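You operate a simulated robot arm through the tools that you are given. There is no shell and no other tool.

The job below is to be done with a simulated two-armed robot. You get a single attempt, and the scene is never put back.

Task
Switch the monitor on and centre the spot on the cross.
Fine: the white VIEW switch turns it on; jog SLIDE first, then LIFT, by motor till SIDE and HEIGHT show 0.00; leave the motors on; trip no limit.

It is judged by the outcome, as a careful person would: the job done as asked, and still so three seconds after it is handed in. It fails if anything else is knocked over, pushed out of place, dropped, spilled or broken.

Robot
Two 7-joint arms with two-finger parallel grippers on one trunk that stands fixed in place. Base frame: the origin is at the foot of the trunk, x ahead of it, y to its left, z up. Readings come in m, degrees, newtons and seconds.
The left shoulder is at [0.02, 0.17, 1.178], the right one opposite. With the tool pointing down near the work surface each hand reaches from about 0.1 to 0.66 m from the base axis, measured 20 degrees to its own side. Payload 3.8 kg a hand.
The tool frame of a hand sits at the grasp point between the pads (the TCP): z along the fingers, y along the line on which they close. The tips reach 0.03 m beyond it. The gripper opens to 0.11 m. The fingers are 0.02 m wide and 0.01 m thick; the gripper's body (0.048 by 0.112 m) begins 0.055 m behind the TCP.
Orientation is that of the tool frame in the base frame, as a unit quaternion [w, x, y, z]. With the fingers straight down and closing along the base's y, the tool's x points along the base's -x, its y along +y and its z along -z.

Tools
- The arms move only by the tool drive_tool. It takes "left_series", "right_series" or both (then of equal length, played together; a hand with none holds still); each is a list of rows, each a list of 6 numbers: the shift along the tool's x, y, z in m, then the turn, a rotation vector about the tool's x, y, z in degrees. In form: [[dx, dy, dz, ax, ay, az], ...]. A call has 1 to 20 rows; each row shifts and turns the commanded pose from where the row before left it, along the tool's axes as they then stand. "left_gripper" and "right_gripper" are, for a hand that has rows, the finger opening in m, from 0 to 0.11, set as the call begins (left out, the last holds). Rows are played at 5 a second. More than 0.05 m and 8.6 degrees between two rows, or a gripper value outside its range, and nothing of the call is played. Where a pose cannot be reached the arm comes as near as it can. A force on the tool above 50 N (or 10 N above the force at the start of the call, whichever is more), or a blocked arm, ends the call early, and 0.2 s more pass. The fingers move at their own pace (about 0.072 m/s each) and stop on an object; they squeeze with about 33 N. The grip force told is the motor's: it shows also when the fingers shut on nothing. Time passes only in rows, and 0.2 s behind the last, so rows that do not move let the fingers close. It gives the time, the measured TCP pose, the force on the tool (base axes), the opening and the grip force at its end, in the units of the frame above (readings bear some noise), with the torque about the TCP (base axes, N m) and any sound that the robot's microphone picked up, and new pictures: "pictures" is both (left out), scene, wrist or none (wrist: the cameras of the hands that moved).
- Cameras (640 x 400 px; columns grow to the right, rows downward): "scene" is now at [0.1016, 0.0373, 1.3345]; the picture's right is [0.42, -0.91, 0.00], its down [-0.47, -0.22, -0.85] and it looks along [0.78, 0.36, -0.52] (base axes); focal length 285 px, centre (320, 200). "left" rides on the left gripper at [0.072, -0.017, -0.103] in its tool frame; the picture's right is [0.23, 0.97, 0.00], its down [-0.76, 0.18, -0.62] and it looks along [-0.61, 0.14, 0.78] (tool axes); focal length 222 px, centre (320, 200). "right" rides on the right gripper at [0.072, 0.017, -0.103] in its tool frame; the picture's right is [-0.23, 0.97, 0.00], its down [-0.76, -0.18, -0.62] and it looks along [-0.61, -0.14, 0.78] (tool axes); focal length 222 px, centre (320, 200).
- slide_trunk(by): moves the trunk up (or, below 0, down) by that many m; the arms and the scene camera ride with it, the base frame stays. It gives what a move gives, with no picture.
- aim_head(pan, tilt): turns the head with the scene camera to pan (to the left, within 80 degrees either way) and tilt (down, from -29 to 69), counted from straight ahead of the robot. It gives what a move gives, and a new picture of the scene camera.
- point_at(camera, pixels): for up to 12 pixels [column, row] of the newest picture of that camera ("zoom" is the newest enlarged one), the place [x, y, z] in the base frame of the surface seen there, good to about 0.002 m. It takes no simulated time.
- zoom(camera, box): a new picture of the part [left, top, right, bottom] of that camera's present view, enlarged. It takes no simulated time.
- close_job(): hands the job in; it is judged then, once.

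Open the grippers and draw the arms clear of the work before you hand the job in, unless the task says otherwise.

The tools are called after "Request:" by a JSON object that holds its "api" and its "payload". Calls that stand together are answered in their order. drive_tool: Moves the arms, as the interface text tells. Its arguments: {"type":"object","properties":{"left_series":{"type":"array","items":{"type":"array","items":{"type":"number"}}},"left_gripper":{"type":"number"},"right_series":{"type":"array","items":{"type":"array","items":{"type":"number"}}},"right_gripper":{"type":"number"},"pictures":{"type":"string","enum":["both","scene","wrist","none"]}},"required":[]} The other tools are called the same way: slide_trunk (by) moves the trunk up or down; aim_head (pan, tilt) turns the head that bears the scene camera; point_at (camera, pixels) gives the place of the surface under pixels of a picture; zoom (camera, box) takes an enlarged picture of a part of a camera's view; close_job () hands the job in.

At the start:

```text
t: 0.0
left_position: [0.3548, 0.4271, 1.1571]
left_tcp_rot: [-0.001, 0.0, 1.0, -0.001]
left_ft_force: [0.0, 0.1, -0.5]
left_moment: [0.02, -0.02, 0.02]
left_gripper_width: 0.11
left_finger_force: 0.2
right_position: [0.4198, 0.0358, 1.2082]
right_tcp_rot: [0.0, 0.001, 1.0, -0.001]
right_ft_force: [1.1, -0.3, -0.1]
right_moment: [0.02, 0.05, 0.0]
right_gripper_width: 0.1099
right_finger_force: 0.1
trunk travel left (down, up): [-0.275, 0.295]
head pan, tilt (commanded): [24.6, 31.4]
```

scene: 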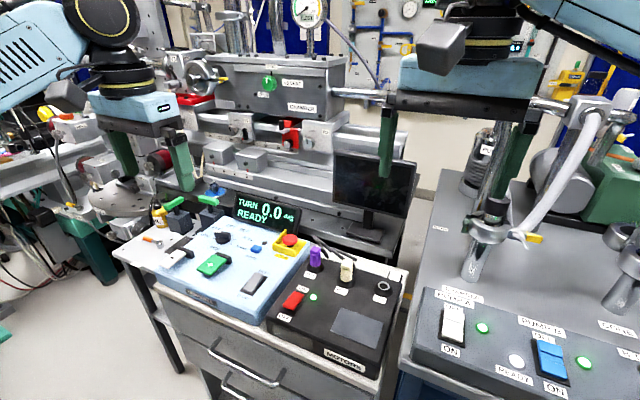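
right: 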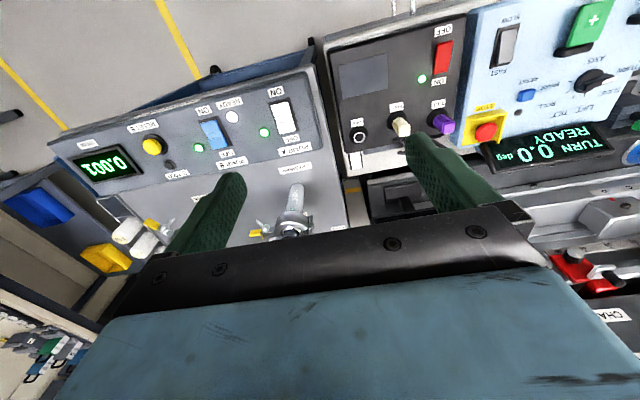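
left: 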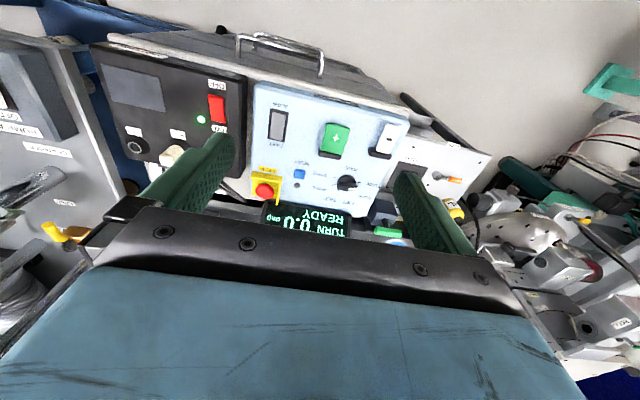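

The scene shows a light-blue control box (around px 225,260) with an axis knob, and a black box beside it (px 335,320). I zoom in to read labels before touching anything.

Request:
{"api": "zoom", "payload": {"camera": "scene", "box": [140, 180, 300, 320]}}

Request:
{"api": "zoom", "payload": {"camera": "scene", "box": [250, 220, 420, 380]}}

Request:
{"api": "zoom", "payload": {"camera": "left", "box": [230, 70, 430, 240]}}

Request:
{"api": "zoom", "payload": {"camera": "right", "box": [440, 0, 640, 180]}}

```text
2.86 times, centred on (220, 250) of scene
```

zoom: 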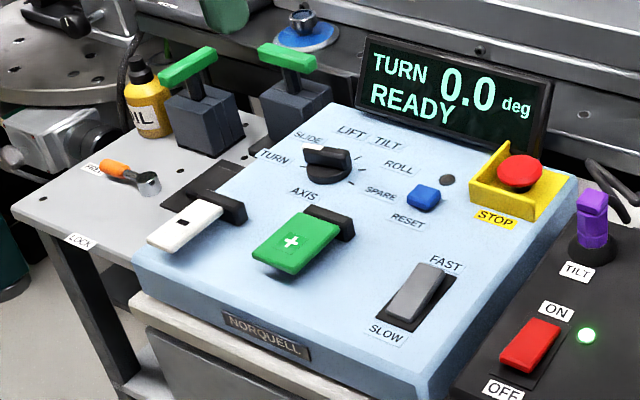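

```text
2.50 times, centred on (335, 300) of scene
```

zoom: 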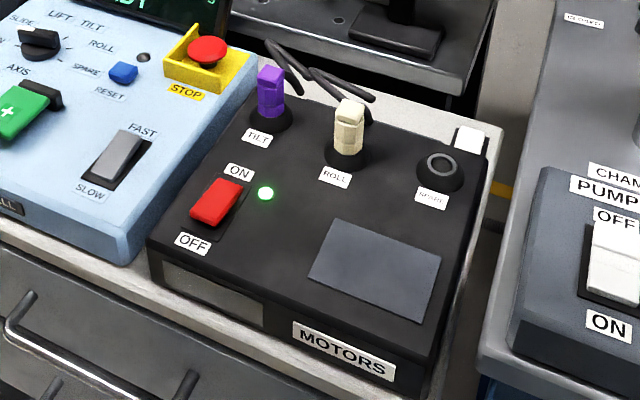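

```text
2.35 times, centred on (330, 155) of left
```

zoom: 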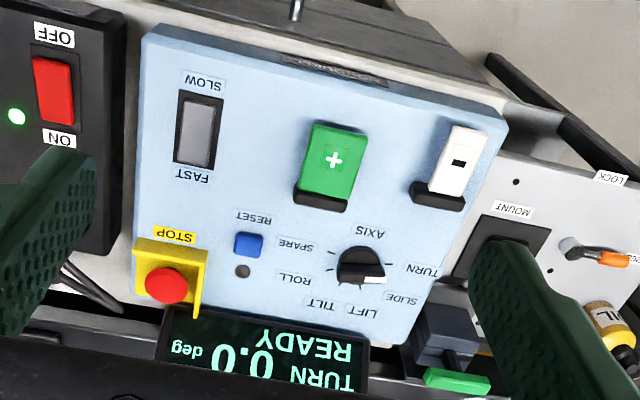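

```text
2.22 times, centred on (540, 90) of right
```

zoom: 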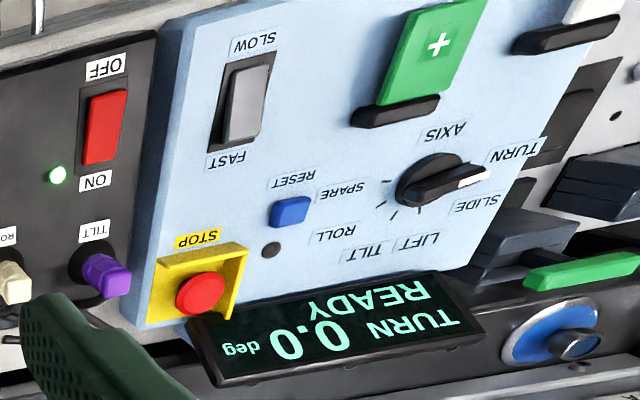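

The axis knob stands at TURN, motors lamp is lit, the monitor is dark. I look closer at the monitor, the green levers, the stage and the right-hand panels to find the VIEW switch and any brakes.

Request:
{"api": "zoom", "payload": {"camera": "scene", "box": [300, 140, 440, 260]}}

Request:
{"api": "zoom", "payload": {"camera": "scene", "box": [150, 0, 350, 140]}}

Request:
{"api": "zoom", "payload": {"camera": "scene", "box": [400, 260, 640, 400]}}

Request:
{"api": "zoom", "payload": {"camera": "scene", "box": [130, 120, 300, 240]}}

Request:
{"api": "zoom", "payload": {"camera": "scene", "box": [340, 0, 640, 240]}}

```text
3.33 times, centred on (370, 200) of scene
```

zoom: 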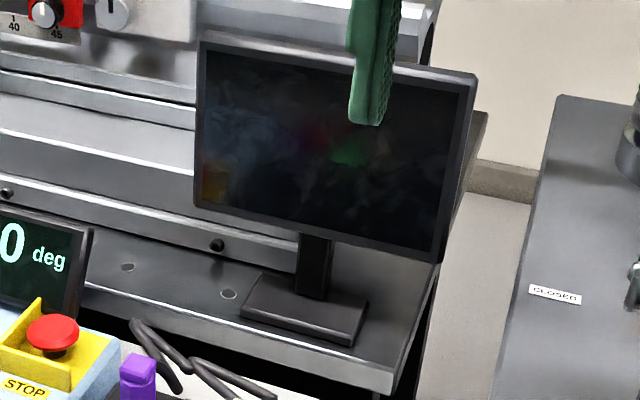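

```text
2.86 times, centred on (250, 70) of scene
```

zoom: 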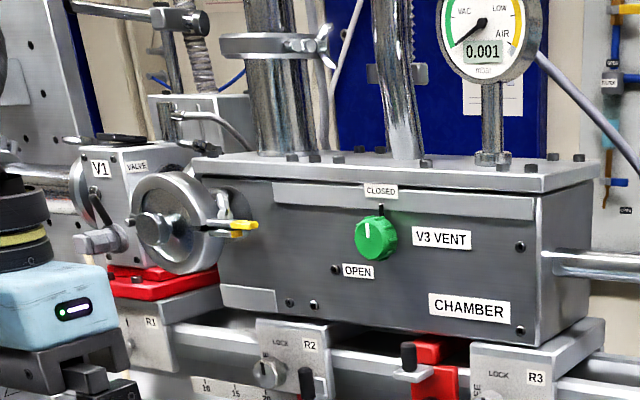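

```text
2.67 times, centred on (520, 330) of scene
```

zoom: 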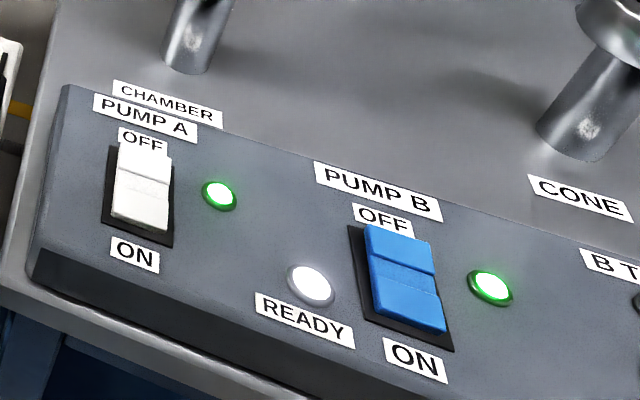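

```text
3.33 times, centred on (215, 180) of scene
```

zoom: 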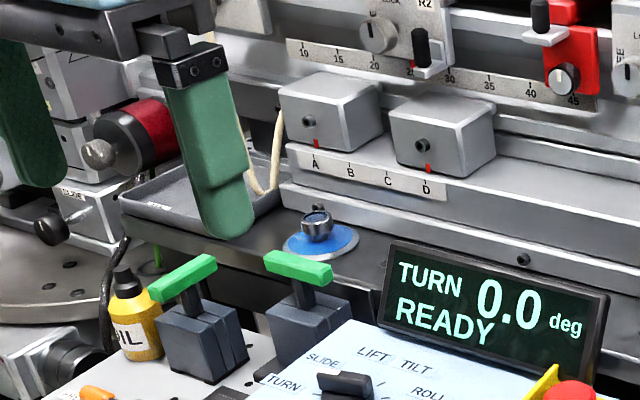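

```text
1.67 times, centred on (490, 120) of scene
```

zoom: 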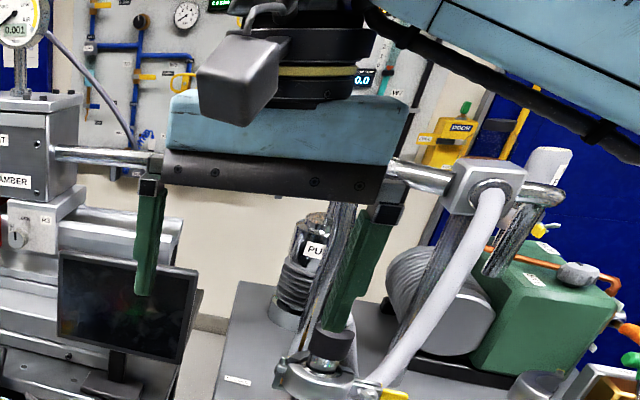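

No VIEW label found yet. I turn the head further left to look at the stage area and more controls.

Request:
{"api": "aim_head", "payload": {"pan": 55, "tilt": 30}}

```text
t: 0.9
left_position: [0.3565, 0.427, 1.1581]
left_tcp_rot: [0.0, 0.0, 1.0, -0.001]
left_ft_force: [0.0, 0.2, -0.3]
left_moment: [0.0, 0.01, 0.02]
left_gripper_width: 0.1099
left_finger_force: 0.0
right_position: [0.42, 0.0356, 1.2088]
right_tcp_rot: [0.0, 0.0, 1.0, 0.0]
right_ft_force: [-0.1, 0.0, -0.7]
right_moment: [0.03, 0.0, -0.04]
right_gripper_width: 0.1099
right_finger_force: 0.0
trunk travel left (down, up): [-0.275, 0.295]
head pan, tilt (commanded): [55.0, 30.0]
```

scene: 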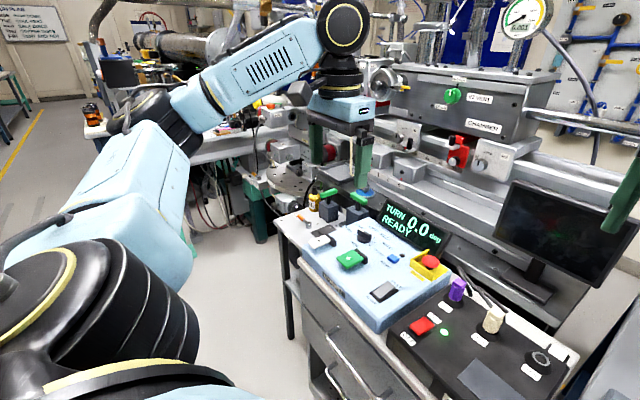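

A wall sign shows at (38,24) and a white item at (560,350) beside the motors box. I zoom on these and on the stage area.

Request:
{"api": "zoom", "payload": {"camera": "scene", "box": [0, 0, 90, 56]}}

Request:
{"api": "zoom", "payload": {"camera": "scene", "box": [500, 310, 620, 400]}}

Request:
{"api": "zoom", "payload": {"camera": "scene", "box": [230, 110, 430, 240]}}

Request:
{"api": "zoom", "payload": {"camera": "scene", "box": [70, 0, 270, 130]}}

Request:
{"api": "zoom", "payload": {"camera": "scene", "box": [260, 180, 420, 290]}}

```text
7.11 times, centred on (45, 28) of scene
```

zoom: 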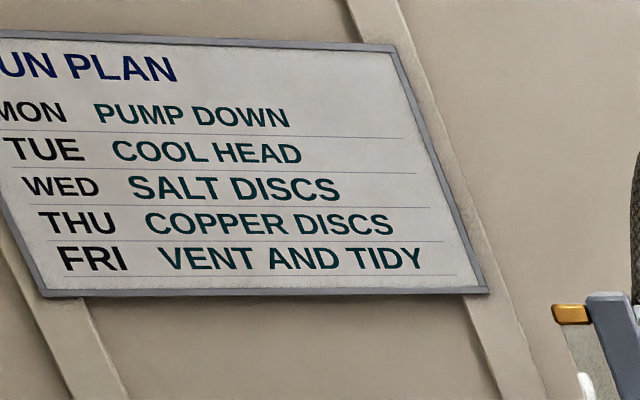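

```text
4.44 times, centred on (560, 355) of scene
```

zoom: 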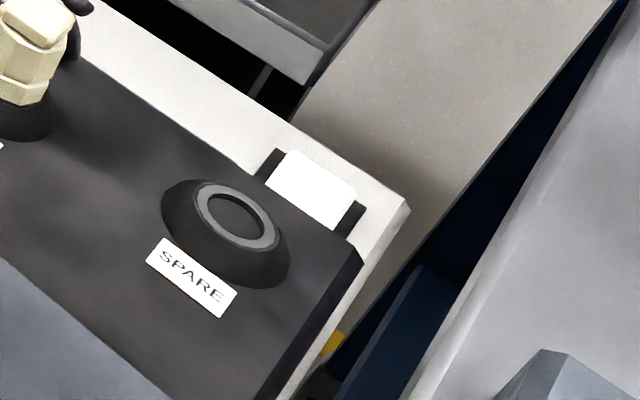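

```text
3.08 times, centred on (330, 175) of scene
```

zoom: 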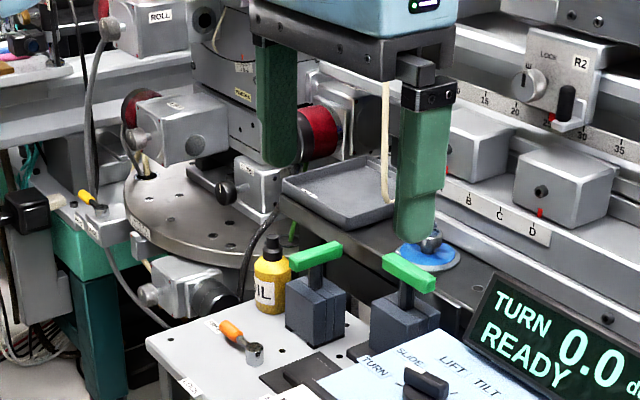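

```text
3.08 times, centred on (170, 65) of scene
```

zoom: 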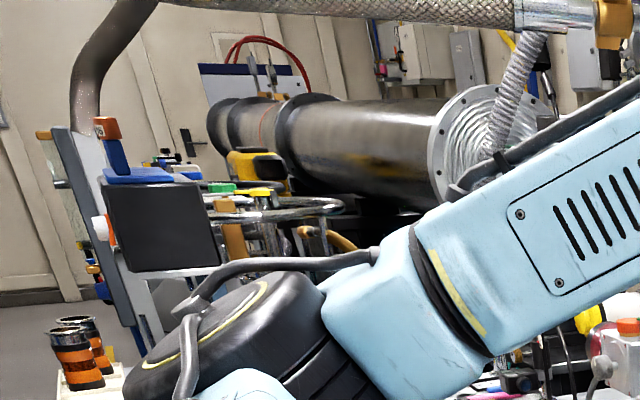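

```text
3.64 times, centred on (340, 235) of scene
```

zoom: 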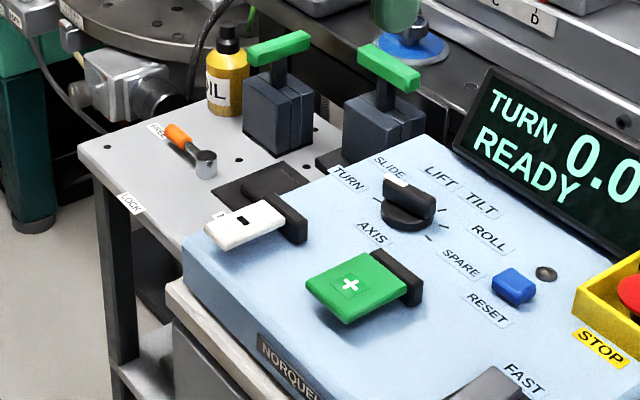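

A white patch with dark bezel lies just behind the motors box, possibly the VIEW switch. I zoom with the right wrist camera near (355,150) and get positions.

Request:
{"api": "zoom", "payload": {"camera": "right", "box": [310, 90, 450, 200]}}

Request:
{"api": "zoom", "payload": {"camera": "right", "box": [50, 60, 340, 260]}}

Request:
{"api": "point_at", "payload": {"camera": "scene", "pixels": [[559, 351], [543, 352], [421, 326], [432, 262], [382, 292], [351, 259], [321, 242], [364, 237], [394, 258], [533, 372]]}}

```text
3.64 times, centred on (380, 145) of right
```

zoom: 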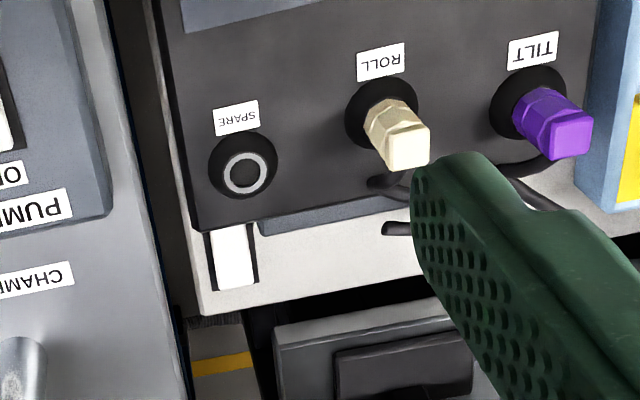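

```text
2.00 times, centred on (195, 160) of right
```

zoom: 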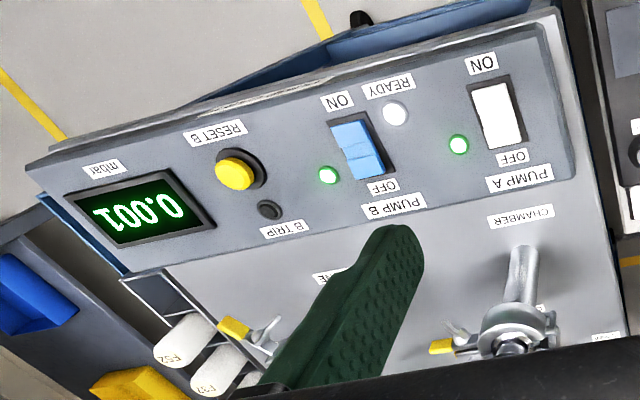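

```text
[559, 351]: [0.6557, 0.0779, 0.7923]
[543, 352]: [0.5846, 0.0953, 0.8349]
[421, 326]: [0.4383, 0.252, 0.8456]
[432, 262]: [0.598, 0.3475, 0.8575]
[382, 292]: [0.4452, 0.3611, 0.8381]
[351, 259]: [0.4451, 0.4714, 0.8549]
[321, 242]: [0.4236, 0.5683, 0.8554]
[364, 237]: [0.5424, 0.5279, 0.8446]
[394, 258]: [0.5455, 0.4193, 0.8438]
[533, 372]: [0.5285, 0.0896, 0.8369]
```

A white rocker sits on the bench behind the motors box near [0.656, 0.078, 0.792]. I zoom the left wrist view for the levers and left bench labels, and check the scene's stage details.

Request:
{"api": "zoom", "payload": {"camera": "left", "box": [370, 120, 510, 260]}}

Request:
{"api": "zoom", "payload": {"camera": "left", "box": [470, 120, 640, 380]}}

Request:
{"api": "zoom", "payload": {"camera": "scene", "box": [270, 180, 350, 250]}}

Request:
{"api": "zoom", "payload": {"camera": "scene", "box": [240, 120, 320, 180]}}

Request:
{"api": "aim_head", "payload": {"pan": 5, "tilt": 35}}

```text
2.86 times, centred on (440, 190) of left
```

zoom: 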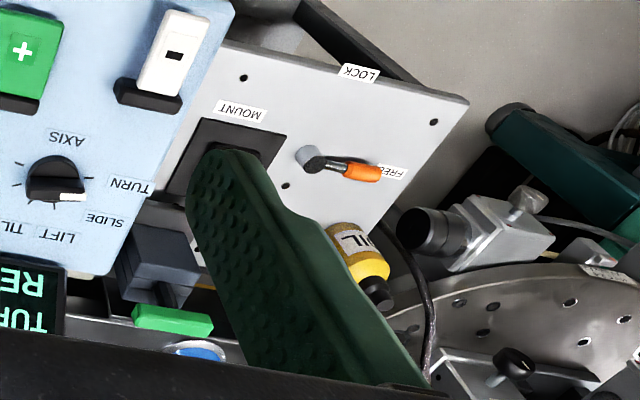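

```text
1.54 times, centred on (555, 250) of left
```

zoom: 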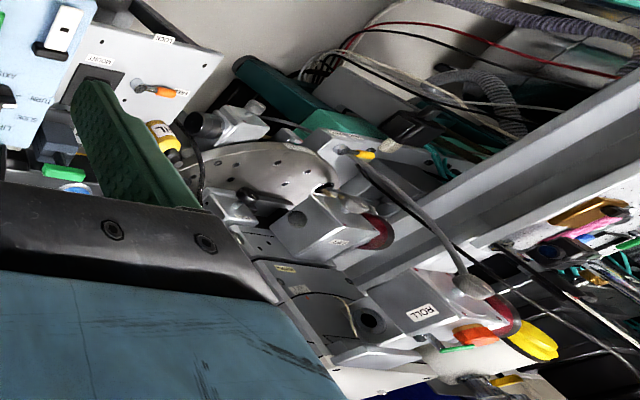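

```text
5.71 times, centred on (310, 215) of scene
```

zoom: 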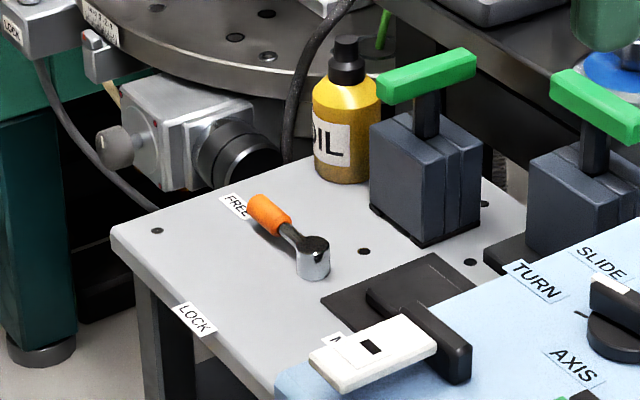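

```text
6.67 times, centred on (280, 150) of scene
```

zoom: 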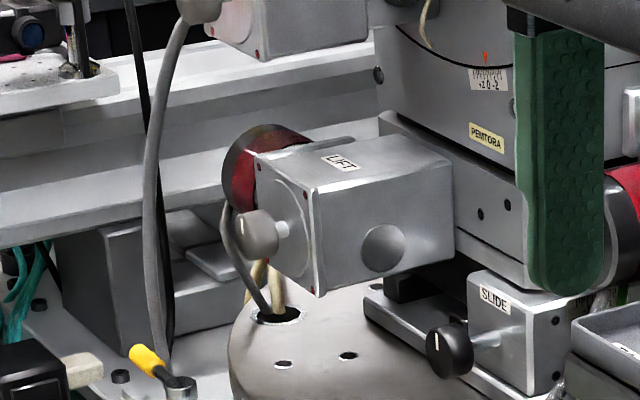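

```text
t: 2.1
left_position: [0.3557, 0.4277, 1.1573]
left_tcp_rot: [0.0, 0.0, 1.0, 0.0]
left_ft_force: [-1.1, 0.1, 0.4]
left_moment: [0.02, -0.02, -0.01]
left_gripper_width: 0.11
left_finger_force: 0.2
right_position: [0.4204, 0.0372, 1.2074]
right_tcp_rot: [0.0, 0.001, 1.0, 0.0]
right_ft_force: [-0.4, 0.1, 0.1]
right_moment: [0.0, 0.02, -0.01]
right_gripper_width: 0.1099
right_finger_force: 0.2
trunk travel left (down, up): [-0.275, 0.295]
head pan, tilt (commanded): [5.0, 35.0]
```

scene: 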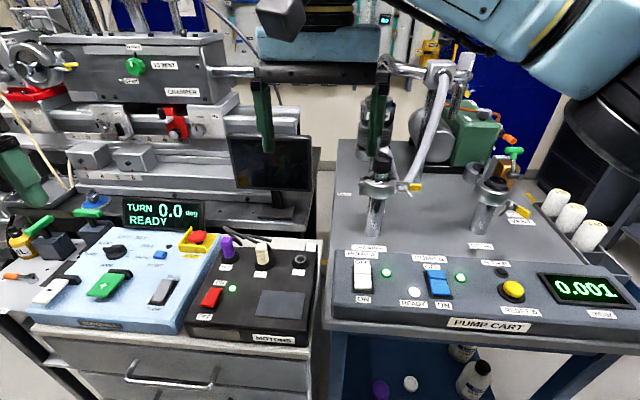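

The pump cart is separate on the right; the white rocker behind the motors box is near (313,243). I zoom there for a label.

Request:
{"api": "zoom", "payload": {"camera": "scene", "box": [270, 220, 340, 280]}}

Request:
{"api": "zoom", "payload": {"camera": "scene", "box": [0, 190, 220, 340]}}

Request:
{"api": "zoom", "payload": {"camera": "scene", "box": [220, 120, 340, 240]}}

Request:
{"api": "zoom", "payload": {"camera": "scene", "box": [180, 220, 340, 350]}}

```text
6.67 times, centred on (305, 250) of scene
```

zoom: 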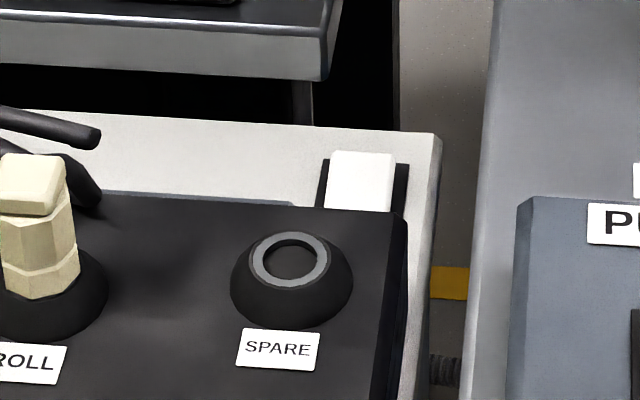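

```text
2.67 times, centred on (110, 265) of scene
```

zoom: 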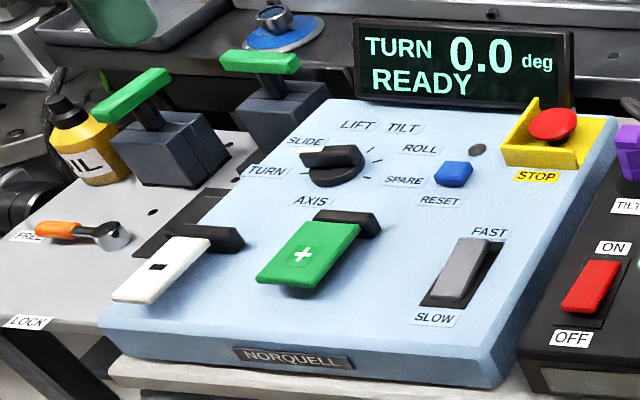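

```text
3.33 times, centred on (280, 180) of scene
```

zoom: 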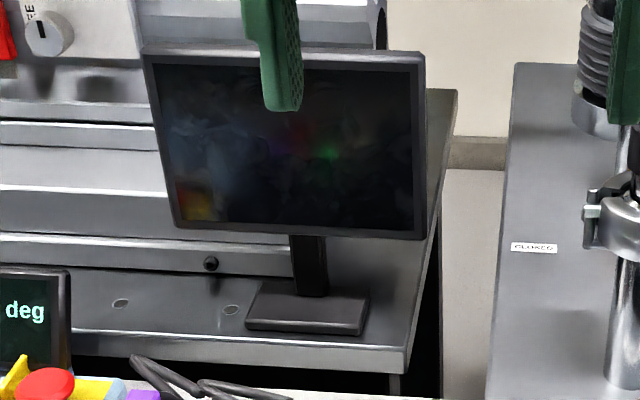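

```text
3.08 times, centred on (260, 285) of scene
```

zoom: 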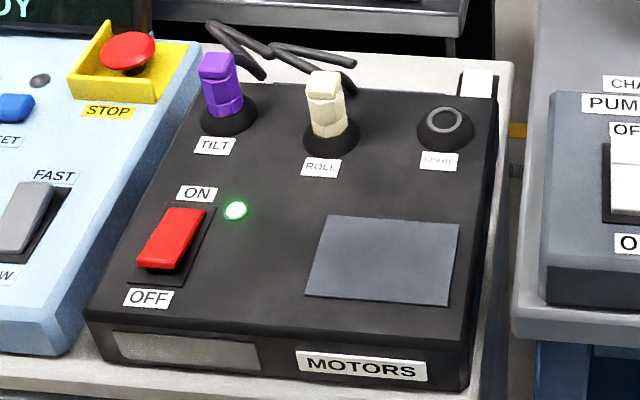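

I measure the obstacles around the right hand (cart tube at (378,190), monitor, socket) and the motors-box surfaces before moving.

Request:
{"api": "point_at", "payload": {"camera": "scene", "pixels": [[378, 190], [383, 160], [415, 187], [232, 140], [308, 140], [310, 190], [275, 213], [309, 242], [312, 252], [300, 258], [262, 255], [320, 245]]}}

Request:
{"api": "point_at", "payload": {"camera": "scene", "pixels": [[160, 288], [168, 278], [155, 300], [210, 297], [215, 287], [207, 306], [100, 285], [106, 276], [50, 292], [60, 282], [116, 251], [160, 254]]}}

```text
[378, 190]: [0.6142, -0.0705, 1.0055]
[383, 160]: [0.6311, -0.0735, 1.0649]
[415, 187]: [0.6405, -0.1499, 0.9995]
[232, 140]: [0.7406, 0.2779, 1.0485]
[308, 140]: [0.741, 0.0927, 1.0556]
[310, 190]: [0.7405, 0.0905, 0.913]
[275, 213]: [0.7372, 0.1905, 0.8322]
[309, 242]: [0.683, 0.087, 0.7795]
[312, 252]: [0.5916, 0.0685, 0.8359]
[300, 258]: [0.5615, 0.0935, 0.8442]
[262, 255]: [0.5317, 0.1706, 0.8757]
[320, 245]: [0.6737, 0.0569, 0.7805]
```

```text
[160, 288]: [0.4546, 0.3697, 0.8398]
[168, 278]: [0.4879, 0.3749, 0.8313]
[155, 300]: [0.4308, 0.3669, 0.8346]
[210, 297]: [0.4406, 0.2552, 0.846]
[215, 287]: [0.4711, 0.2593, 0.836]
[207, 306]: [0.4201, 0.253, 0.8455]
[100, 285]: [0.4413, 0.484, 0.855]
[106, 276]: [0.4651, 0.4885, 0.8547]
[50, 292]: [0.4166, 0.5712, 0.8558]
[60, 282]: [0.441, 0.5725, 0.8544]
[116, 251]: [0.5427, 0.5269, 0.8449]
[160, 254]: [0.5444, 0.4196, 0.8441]
```

The switch top is near [0.67, 0.08, 0.785], monitor front at x≈0.74. I close the right gripper and bring it a little lower and forward so its wrist camera can see the white rocker and any label.

Request:
{"api": "drive_tool", "payload": {"right_series": [[-0.02, -0.006, 0.03, 0, 0, 0], [-0.02, -0.006, 0.03, 0, 0, 0], [-0.02, -0.006, 0.03, 0, 0, 0], [-0.02, -0.006, 0.03, 0, 0, 0], [0, 0, 0, 0, 0, 0]], "right_gripper": 0.0, "pictures": "both"}}

```text
t: 3.3
left_position: [0.355, 0.4273, 1.1573]
left_tcp_rot: [0.0, 0.0, 1.0, -0.001]
left_ft_force: [-0.5, 0.0, 0.1]
left_moment: [-0.02, 0.01, 0.01]
left_gripper_width: 0.11
left_finger_force: 0.1
right_position: [0.4999, 0.0124, 1.0872]
right_tcp_rot: [0.001, 0.001, 1.0, 0.0]
right_ft_force: [0.4, 0.4, 0.1]
right_moment: [0.01, -0.02, -0.04]
right_gripper_width: 0.0
right_finger_force: 33.7
trunk travel left (down, up): [-0.275, 0.295]
head pan, tilt (commanded): [5.0, 35.0]
```

scene: 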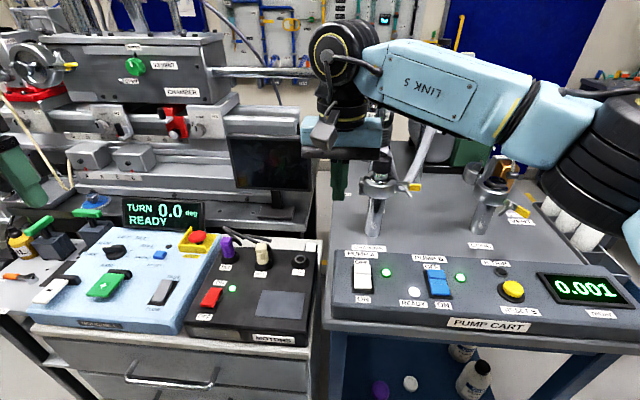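
right: 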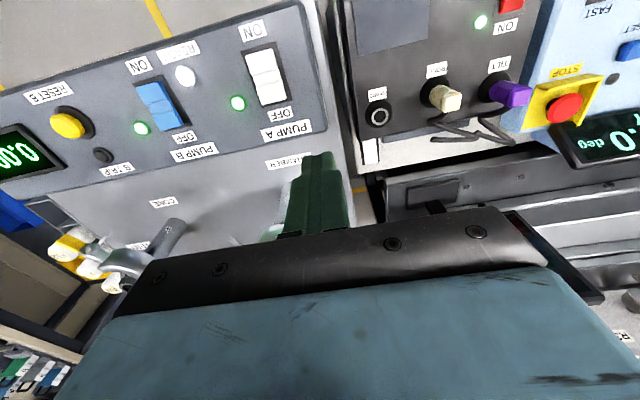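

The rocker shows at about (371,150) in the right wrist view; zooming on it.

Request:
{"api": "zoom", "payload": {"camera": "right", "box": [335, 90, 415, 190]}}

Request:
{"api": "point_at", "payload": {"camera": "right", "pixels": [[372, 142], [371, 150], [371, 160], [361, 150], [381, 150], [390, 135], [385, 160], [376, 132]]}}

```text
4.00 times, centred on (375, 140) of right
```

zoom: 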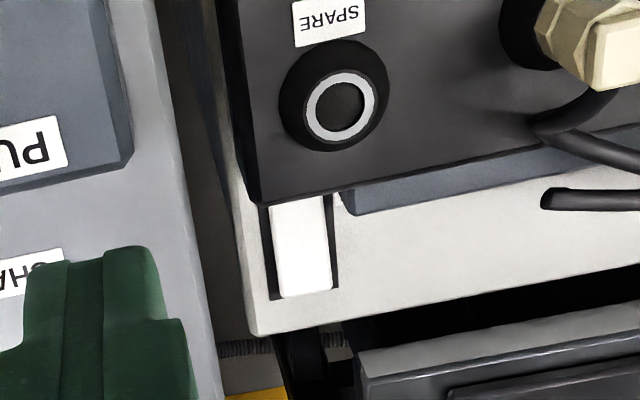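

```text
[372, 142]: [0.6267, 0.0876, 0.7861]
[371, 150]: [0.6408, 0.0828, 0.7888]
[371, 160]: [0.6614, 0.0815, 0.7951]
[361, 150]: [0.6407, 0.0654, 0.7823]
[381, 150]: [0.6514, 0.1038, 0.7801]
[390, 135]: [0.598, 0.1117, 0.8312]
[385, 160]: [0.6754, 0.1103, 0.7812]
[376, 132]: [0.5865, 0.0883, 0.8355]
```

The rocker's far end (x≈0.66, z≈0.795) stands higher than its near end (x≈0.627, z≈0.786), so the far end is the one to press. I measure the nearby cables and the rocker more finely.

Request:
{"api": "point_at", "payload": {"camera": "zoom", "pixels": [[560, 122], [610, 147], [560, 198], [620, 200], [335, 60], [300, 210], [300, 235], [300, 260], [304, 288], [276, 250], [328, 250], [330, 190]]}}

Request:
{"api": "point_at", "payload": {"camera": "right", "pixels": [[445, 98], [455, 105], [440, 125], [445, 138], [470, 140], [490, 130], [268, 66], [264, 92], [270, 55], [160, 95], [165, 120], [150, 85]]}}

```text
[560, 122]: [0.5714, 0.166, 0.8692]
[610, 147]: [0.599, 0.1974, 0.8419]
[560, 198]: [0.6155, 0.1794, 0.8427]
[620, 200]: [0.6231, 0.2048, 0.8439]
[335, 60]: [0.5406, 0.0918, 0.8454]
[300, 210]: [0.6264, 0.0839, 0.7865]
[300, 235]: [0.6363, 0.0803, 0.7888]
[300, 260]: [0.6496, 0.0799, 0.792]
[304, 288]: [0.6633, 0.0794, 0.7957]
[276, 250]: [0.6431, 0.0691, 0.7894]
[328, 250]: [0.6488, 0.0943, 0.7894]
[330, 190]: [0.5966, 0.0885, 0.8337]
```

```text
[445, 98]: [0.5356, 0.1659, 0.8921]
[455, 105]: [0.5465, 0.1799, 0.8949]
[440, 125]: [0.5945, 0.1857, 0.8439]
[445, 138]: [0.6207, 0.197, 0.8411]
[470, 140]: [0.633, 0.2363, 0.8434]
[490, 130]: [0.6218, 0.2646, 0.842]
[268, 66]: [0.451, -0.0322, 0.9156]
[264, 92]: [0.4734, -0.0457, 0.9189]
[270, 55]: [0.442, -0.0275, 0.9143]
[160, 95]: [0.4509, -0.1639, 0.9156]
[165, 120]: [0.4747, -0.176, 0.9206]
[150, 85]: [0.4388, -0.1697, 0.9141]
```

PUMP A (lit, ON near end low) confirms that the lower end is the set state, so pressing the VIEW rocker's far end switches it. I tilt the right hand 20° forward and bring it above the rocker, still well clear.

Request:
{"api": "drive_tool", "payload": {"right_series": [[0, 0.01, 0, 0, -6.667, 0], [0, 0.01, 0, 0, -6.667, 0], [0, 0.01, 0, 0, -6.666, 0], [-0.0149, 0.008, 0.0333, 0, 0, 0], [-0.0149, 0.008, 0.0333, 0, 0, 0], [-0.0149, 0.008, 0.0333, 0, 0, 0], [-0.0149, 0.008, 0.0333, 0, 0, 0], [-0.0149, 0.008, 0.0333, 0, 0, 0], [0, 0, 0, 0, 0, 0]], "right_gripper": 0.0, "pictures": "both"}}

```text
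t: 5.3
left_position: [0.3564, 0.4269, 1.1577]
left_tcp_rot: [0.0, -0.001, 1.0, 0.0]
left_ft_force: [0.6, 0.1, -0.2]
left_moment: [0.01, 0.01, 0.02]
left_gripper_width: 0.1098
left_finger_force: 0.1
right_position: [0.6191, 0.0798, 0.9648]
right_tcp_rot: [0.174, 0.0, 0.985, 0.0]
right_ft_force: [-0.1, 0.4, 0.7]
right_moment: [0.01, -0.01, 0.03]
right_gripper_width: 0.0
right_finger_force: 33.3
right hand out of reach, approached as far as the arm can: row 8
trunk travel left (down, up): [-0.275, 0.295]
head pan, tilt (commanded): [5.0, 35.0]
```

scene: 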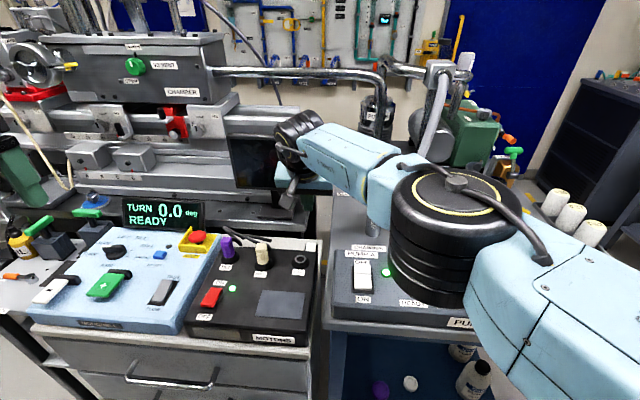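
right: 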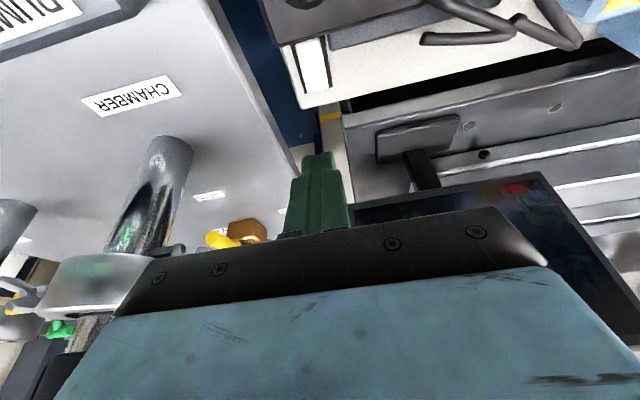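

The right arm runs out of reach at x≈0.62, and I can see its elbow swing low over the cart. The left arm is better aligned with the switch, so I check how low the right arm hangs, then back it out.

Request:
{"api": "point_at", "payload": {"camera": "scene", "pixels": [[455, 190], [440, 260], [430, 285], [350, 150], [300, 130], [290, 190], [292, 160], [560, 260], [500, 300], [400, 180]]}}

Request:
{"api": "zoom", "payload": {"camera": "scene", "box": [250, 90, 410, 220]}}

```text
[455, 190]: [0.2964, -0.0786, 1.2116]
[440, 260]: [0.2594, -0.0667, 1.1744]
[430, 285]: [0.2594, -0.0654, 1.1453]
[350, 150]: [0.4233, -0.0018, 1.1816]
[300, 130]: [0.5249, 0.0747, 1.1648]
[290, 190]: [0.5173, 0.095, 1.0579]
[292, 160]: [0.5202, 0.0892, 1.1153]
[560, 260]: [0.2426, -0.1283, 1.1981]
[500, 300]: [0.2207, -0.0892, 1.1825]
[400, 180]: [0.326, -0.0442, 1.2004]
```

```text
3.08 times, centred on (330, 155) of scene
```

zoom: 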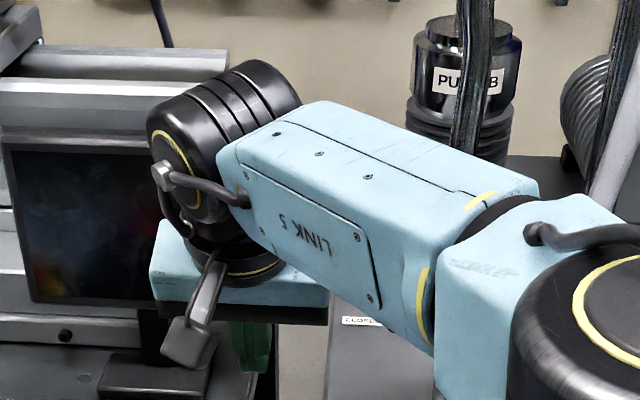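

The arm is simply stretched straight at shoulder height. I back the right hand out along its path, then up and to the right, clear of the left arm's coming path.

Request:
{"api": "drive_tool", "payload": {"right_series": [[0.0149, -0.008, -0.0333, 0, 0, 0], [0.0149, -0.008, -0.0333, 0, 0, 0], [0.0149, -0.008, -0.0333, 0, 0, 0], [0.0149, -0.008, -0.0333, 0, 0, 0], [0.01, -0.02, -0.03, 0, 6.667, 0], [0.01, -0.02, -0.03, 0, 6.667, 0], [0.02, -0.03, -0.02, 0, 6.666, 0], [0.03, -0.035, 0, 0, 0, 0], [0.03, -0.035, 0, 0, 0, 0], [0.03, -0.035, 0, 0, 0, 0], [0.03, -0.035, 0, 0, 0, 0], [0, 0, 0, 0, 0, 0]], "right_gripper": 0.0, "pictures": "both"}}

```text
t: 7.9
left_position: [0.3554, 0.4274, 1.1574]
left_tcp_rot: [0.0, 0.0, 1.0, 0.0]
left_ft_force: [-0.5, 0.0, 0.3]
left_moment: [-0.03, 0.01, -0.01]
left_gripper_width: 0.11
left_finger_force: 0.0
right_position: [0.3398, -0.1626, 1.1407]
right_tcp_rot: [0.001, -0.001, 1.0, 0.0]
right_ft_force: [0.4, -0.2, -0.3]
right_moment: [0.03, 0.05, 0.02]
right_gripper_width: 0.0002
right_finger_force: 33.1
trunk travel left (down, up): [-0.275, 0.295]
head pan, tilt (commanded): [5.0, 35.0]
```

scene: 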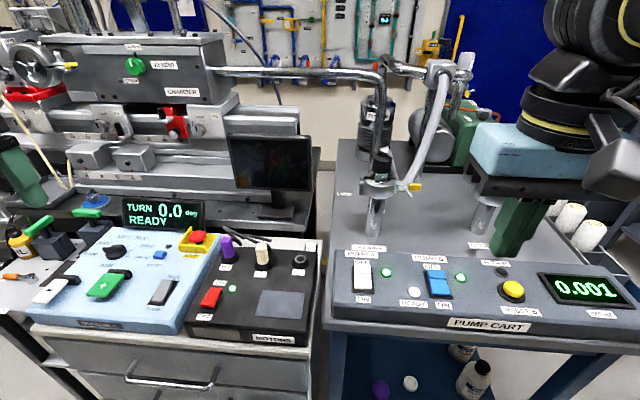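
right: 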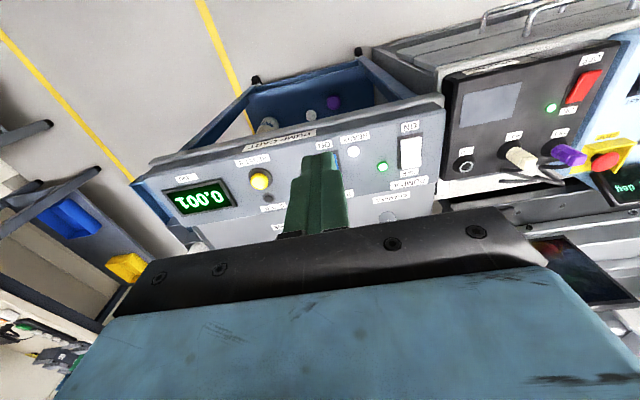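

The right arm is clear. Now I bring the left hand, closed, across at height to (0.50, 0.08, 1.157) and tilt it 25° forward.

Request:
{"api": "drive_tool", "payload": {"left_series": [[-0.0181, -0.0431, 0, 0, 0, 0], [-0.0181, -0.0431, 0, 0, 0, 0], [-0.0181, -0.0431, 0, 0, 0, 0], [-0.0181, -0.0431, 0, 0, 0, 0], [-0.0181, -0.0431, 0, 0, 0, 0], [-0.0181, -0.0431, 0, 0, 0, 0], [-0.0181, -0.0431, 0, 0, 0, 0], [-0.0181, -0.0431, 0, 0, 0, 0], [0, 0, 0, 0, -8.4, 0], [0, 0, 0, 0, -8.4, 0], [0, 0, 0, 0, -8.2, 0], [0, 0, 0, 0, 0, 0]], "left_gripper": 0.0, "pictures": "both"}}

```text
t: 10.5
left_position: [0.4992, 0.082, 1.1577]
left_tcp_rot: [0.218, 0.0, 0.976, -0.001]
left_ft_force: [0.7, -0.2, -0.2]
left_moment: [-0.01, -0.02, 0.0]
left_gripper_width: 0.0
left_finger_force: 32.9
right_position: [0.3398, -0.1642, 1.1405]
right_tcp_rot: [0.0, -0.001, 1.0, 0.0]
right_ft_force: [-0.1, -0.4, 1.1]
right_moment: [-0.03, 0.05, 0.0]
right_gripper_width: 0.0003
right_finger_force: 33.0
trunk travel left (down, up): [-0.275, 0.295]
head pan, tilt (commanded): [5.0, 35.0]
```

scene: 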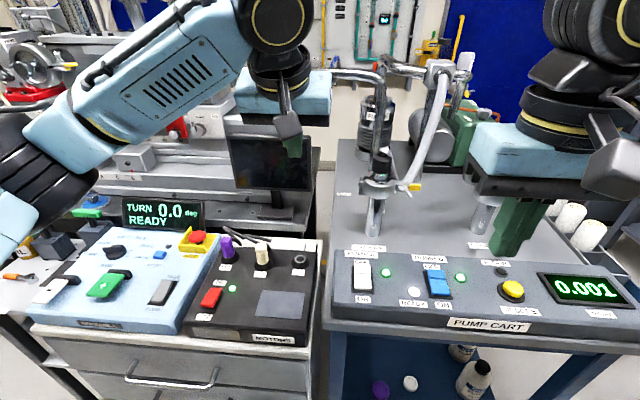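
left: 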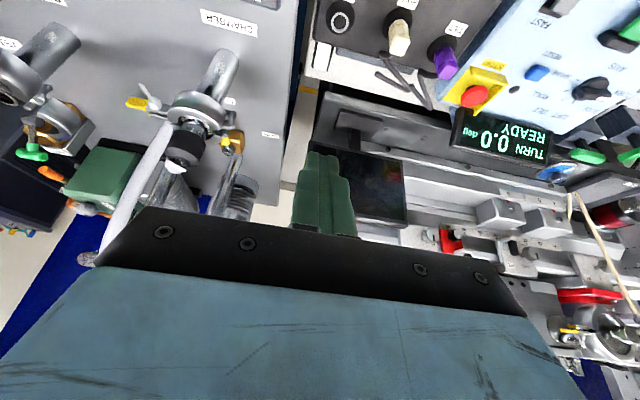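

Tilted cleanly at (0.499,0.082,1.158). I now move down-forward along the tool toward (0.62, 0.082, 0.95), still above the rocker.

Request:
{"api": "drive_tool", "payload": {"left_series": [[-0.0036, 0, 0.04, 0, 0, 0], [-0.0036, 0, 0.04, 0, 0, 0], [-0.0036, 0, 0.04, 0, 0, 0], [-0.0036, 0, 0.04, 0, 0, 0], [-0.0036, 0, 0.04, 0, 0, 0], [-0.0036, 0, 0.04, 0, 0, 0], [0, 0, 0, 0, 0, 0]], "left_gripper": 0.0, "pictures": "both"}}

```text
t: 12.1
left_position: [0.6217, 0.0823, 0.9491]
left_tcp_rot: [0.215, 0.0, 0.977, 0.0]
left_ft_force: [-0.6, 0.2, -0.2]
left_moment: [-0.01, -0.02, -0.03]
left_gripper_width: 0.0004
left_finger_force: 32.5
right_position: [0.3388, -0.162, 1.1405]
right_tcp_rot: [0.001, 0.0, 1.0, 0.0]
right_ft_force: [0.6, 0.3, -0.1]
right_moment: [0.02, -0.02, -0.01]
right_gripper_width: 0.0
right_finger_force: 33.4
trunk travel left (down, up): [-0.275, 0.295]
head pan, tilt (commanded): [5.0, 35.0]
```

scene: 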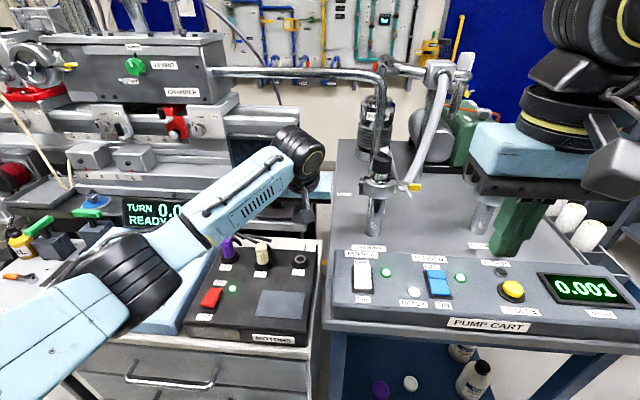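
left: 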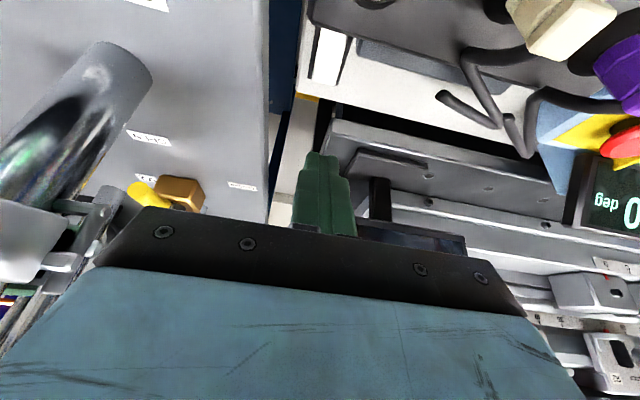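

The rocker appears at about (327,55) in the left wrist view. I zoom for a label and remeasure it, and check the left elbow's height over the panel.

Request:
{"api": "zoom", "payload": {"camera": "left", "box": [280, 0, 400, 110]}}

Request:
{"api": "point_at", "payload": {"camera": "left", "pixels": [[330, 35], [328, 50], [326, 65], [324, 80], [318, 50], [340, 55], [312, 80], [340, 80]]}}

Request:
{"api": "point_at", "payload": {"camera": "scene", "pixels": [[130, 280], [150, 310], [60, 320], [180, 280], [305, 210], [307, 225]]}}

```text
3.64 times, centred on (340, 55) of left
```

zoom: 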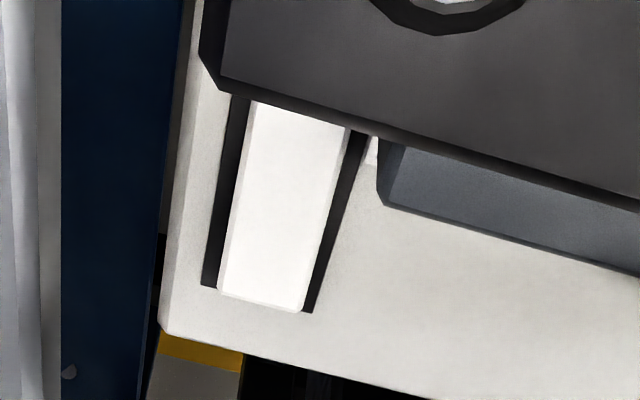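

```text
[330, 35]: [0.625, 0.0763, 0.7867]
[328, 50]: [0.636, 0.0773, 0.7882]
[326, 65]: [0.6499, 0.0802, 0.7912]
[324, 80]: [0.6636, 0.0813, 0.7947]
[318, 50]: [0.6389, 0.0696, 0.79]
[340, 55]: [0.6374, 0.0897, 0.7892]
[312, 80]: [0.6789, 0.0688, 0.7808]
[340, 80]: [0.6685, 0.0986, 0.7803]
```

```text
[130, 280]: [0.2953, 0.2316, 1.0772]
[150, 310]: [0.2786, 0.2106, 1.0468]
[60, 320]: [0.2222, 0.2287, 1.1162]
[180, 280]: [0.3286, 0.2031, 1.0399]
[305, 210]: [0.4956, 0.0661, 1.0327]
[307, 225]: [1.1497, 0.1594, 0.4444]
```

The far end of the rocker is at about [0.664, 0.081, 0.795]. I lower the closed fingertips to about 1 cm above that spot.

Request:
{"api": "drive_tool", "payload": {"left_series": [[0.0065, -0.0005, 0.0293, 0, 0, 0], [0.0065, -0.0005, 0.0293, 0, 0, 0], [0.0065, -0.0005, 0.0293, 0, 0, 0], [0.0065, -0.0005, 0.0293, 0, 0, 0], [0, 0, 0, 0, 0, 0]], "left_gripper": 0.0, "pictures": "both"}}

```text
t: 13.3
left_position: [0.6473, 0.08, 0.8311]
left_tcp_rot: [0.216, 0.0, 0.976, -0.001]
left_ft_force: [0.5, -0.9, 0.4]
left_moment: [0.02, 0.0, -0.01]
left_gripper_width: 0.0001
left_finger_force: 32.8
right_position: [0.3392, -0.163, 1.14]
right_tcp_rot: [0.0, 0.0, 1.0, 0.0]
right_ft_force: [0.1, 0.4, -0.4]
right_moment: [0.0, -0.01, -0.03]
right_gripper_width: 0.0002
right_finger_force: 32.7
trunk travel left (down, up): [-0.275, 0.295]
head pan, tilt (commanded): [5.0, 35.0]
```

scene: 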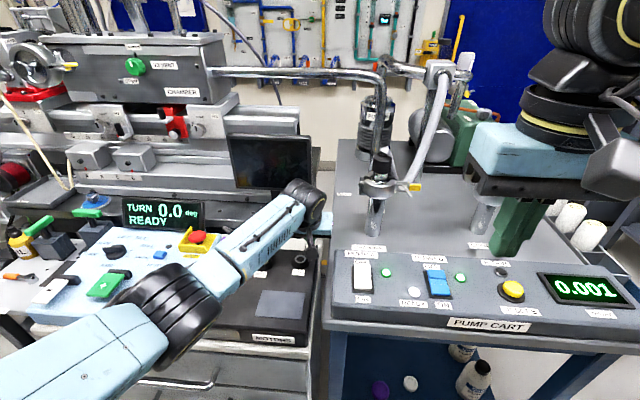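
left: 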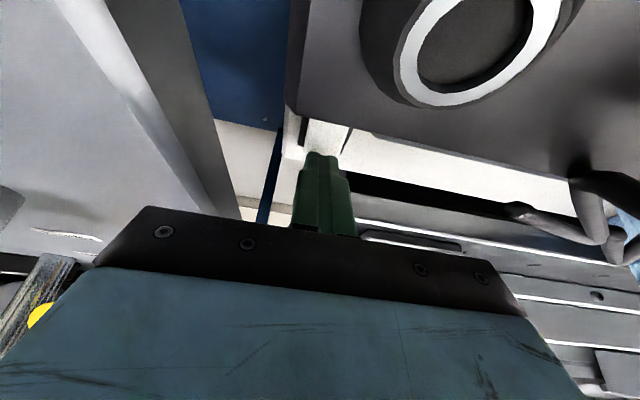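

Tips are about 1 cm above the rocker's far end. Checking forearm clearance over the panel before pressing.

Request:
{"api": "point_at", "payload": {"camera": "scene", "pixels": [[165, 300], [205, 300], [215, 280], [240, 250], [270, 230], [130, 340], [195, 237]]}}

Request:
{"api": "zoom", "payload": {"camera": "left", "box": [270, 90, 390, 230]}}

```text
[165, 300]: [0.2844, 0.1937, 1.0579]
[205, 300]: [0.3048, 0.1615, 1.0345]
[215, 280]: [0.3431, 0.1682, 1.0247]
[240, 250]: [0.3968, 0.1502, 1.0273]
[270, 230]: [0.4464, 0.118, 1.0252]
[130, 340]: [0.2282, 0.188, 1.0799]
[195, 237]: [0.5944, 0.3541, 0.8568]
```

```text
2.86 times, centred on (330, 160) of left
```

zoom: 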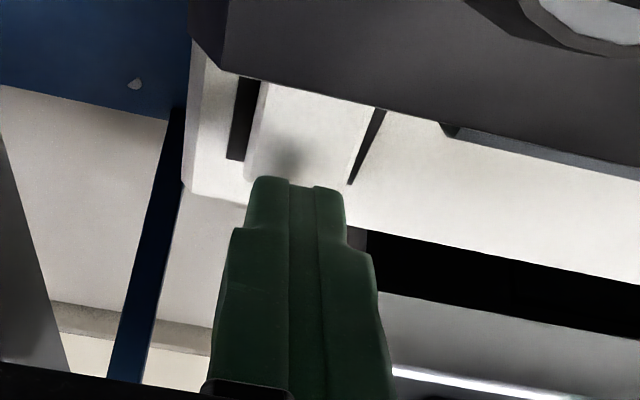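

The forearm stays near z≈1.03, clear of the boxes, and the tips shadow the rocker's far end. I press straight down in small steps.

Request:
{"api": "drive_tool", "payload": {"left_series": [[0.0017, 0, 0.0036, 0, 0, 0], [0.0017, 0, 0.0036, 0, 0, 0], [0.0017, 0, 0.0036, 0, 0, 0], [0.0017, 0, 0.0036, 0, 0, 0]], "pictures": "both"}}

```text
t: 14.3
left_position: [0.6478, 0.0796, 0.8204]
left_tcp_rot: [0.22, 0.0, 0.975, -0.002]
left_ft_force: [3.3, 4.3, 19.2]
left_moment: [-1.14, 1.05, 0.01]
left_gripper_width: 0.0001
left_finger_force: 32.3
right_position: [0.3388, -0.1634, 1.1404]
right_tcp_rot: [0.001, 0.0, 1.0, 0.0]
right_ft_force: [0.3, 0.1, -0.7]
right_moment: [0.01, 0.01, -0.03]
right_gripper_width: 0.0001
right_finger_force: 33.1
trunk travel left (down, up): [-0.275, 0.295]
head pan, tilt (commanded): [5.0, 35.0]
```

scene: 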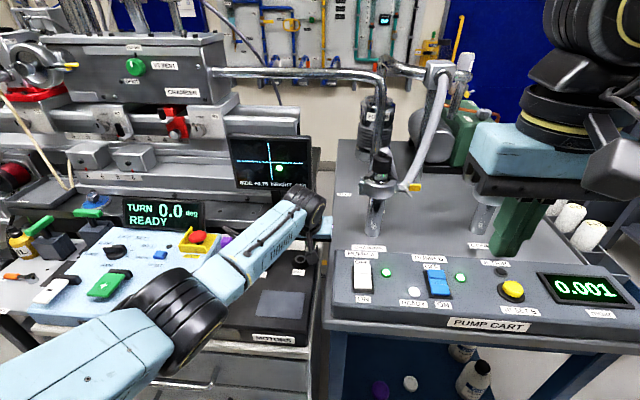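
left: 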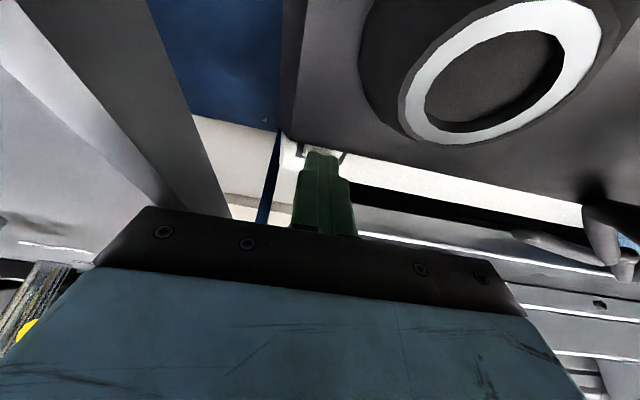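

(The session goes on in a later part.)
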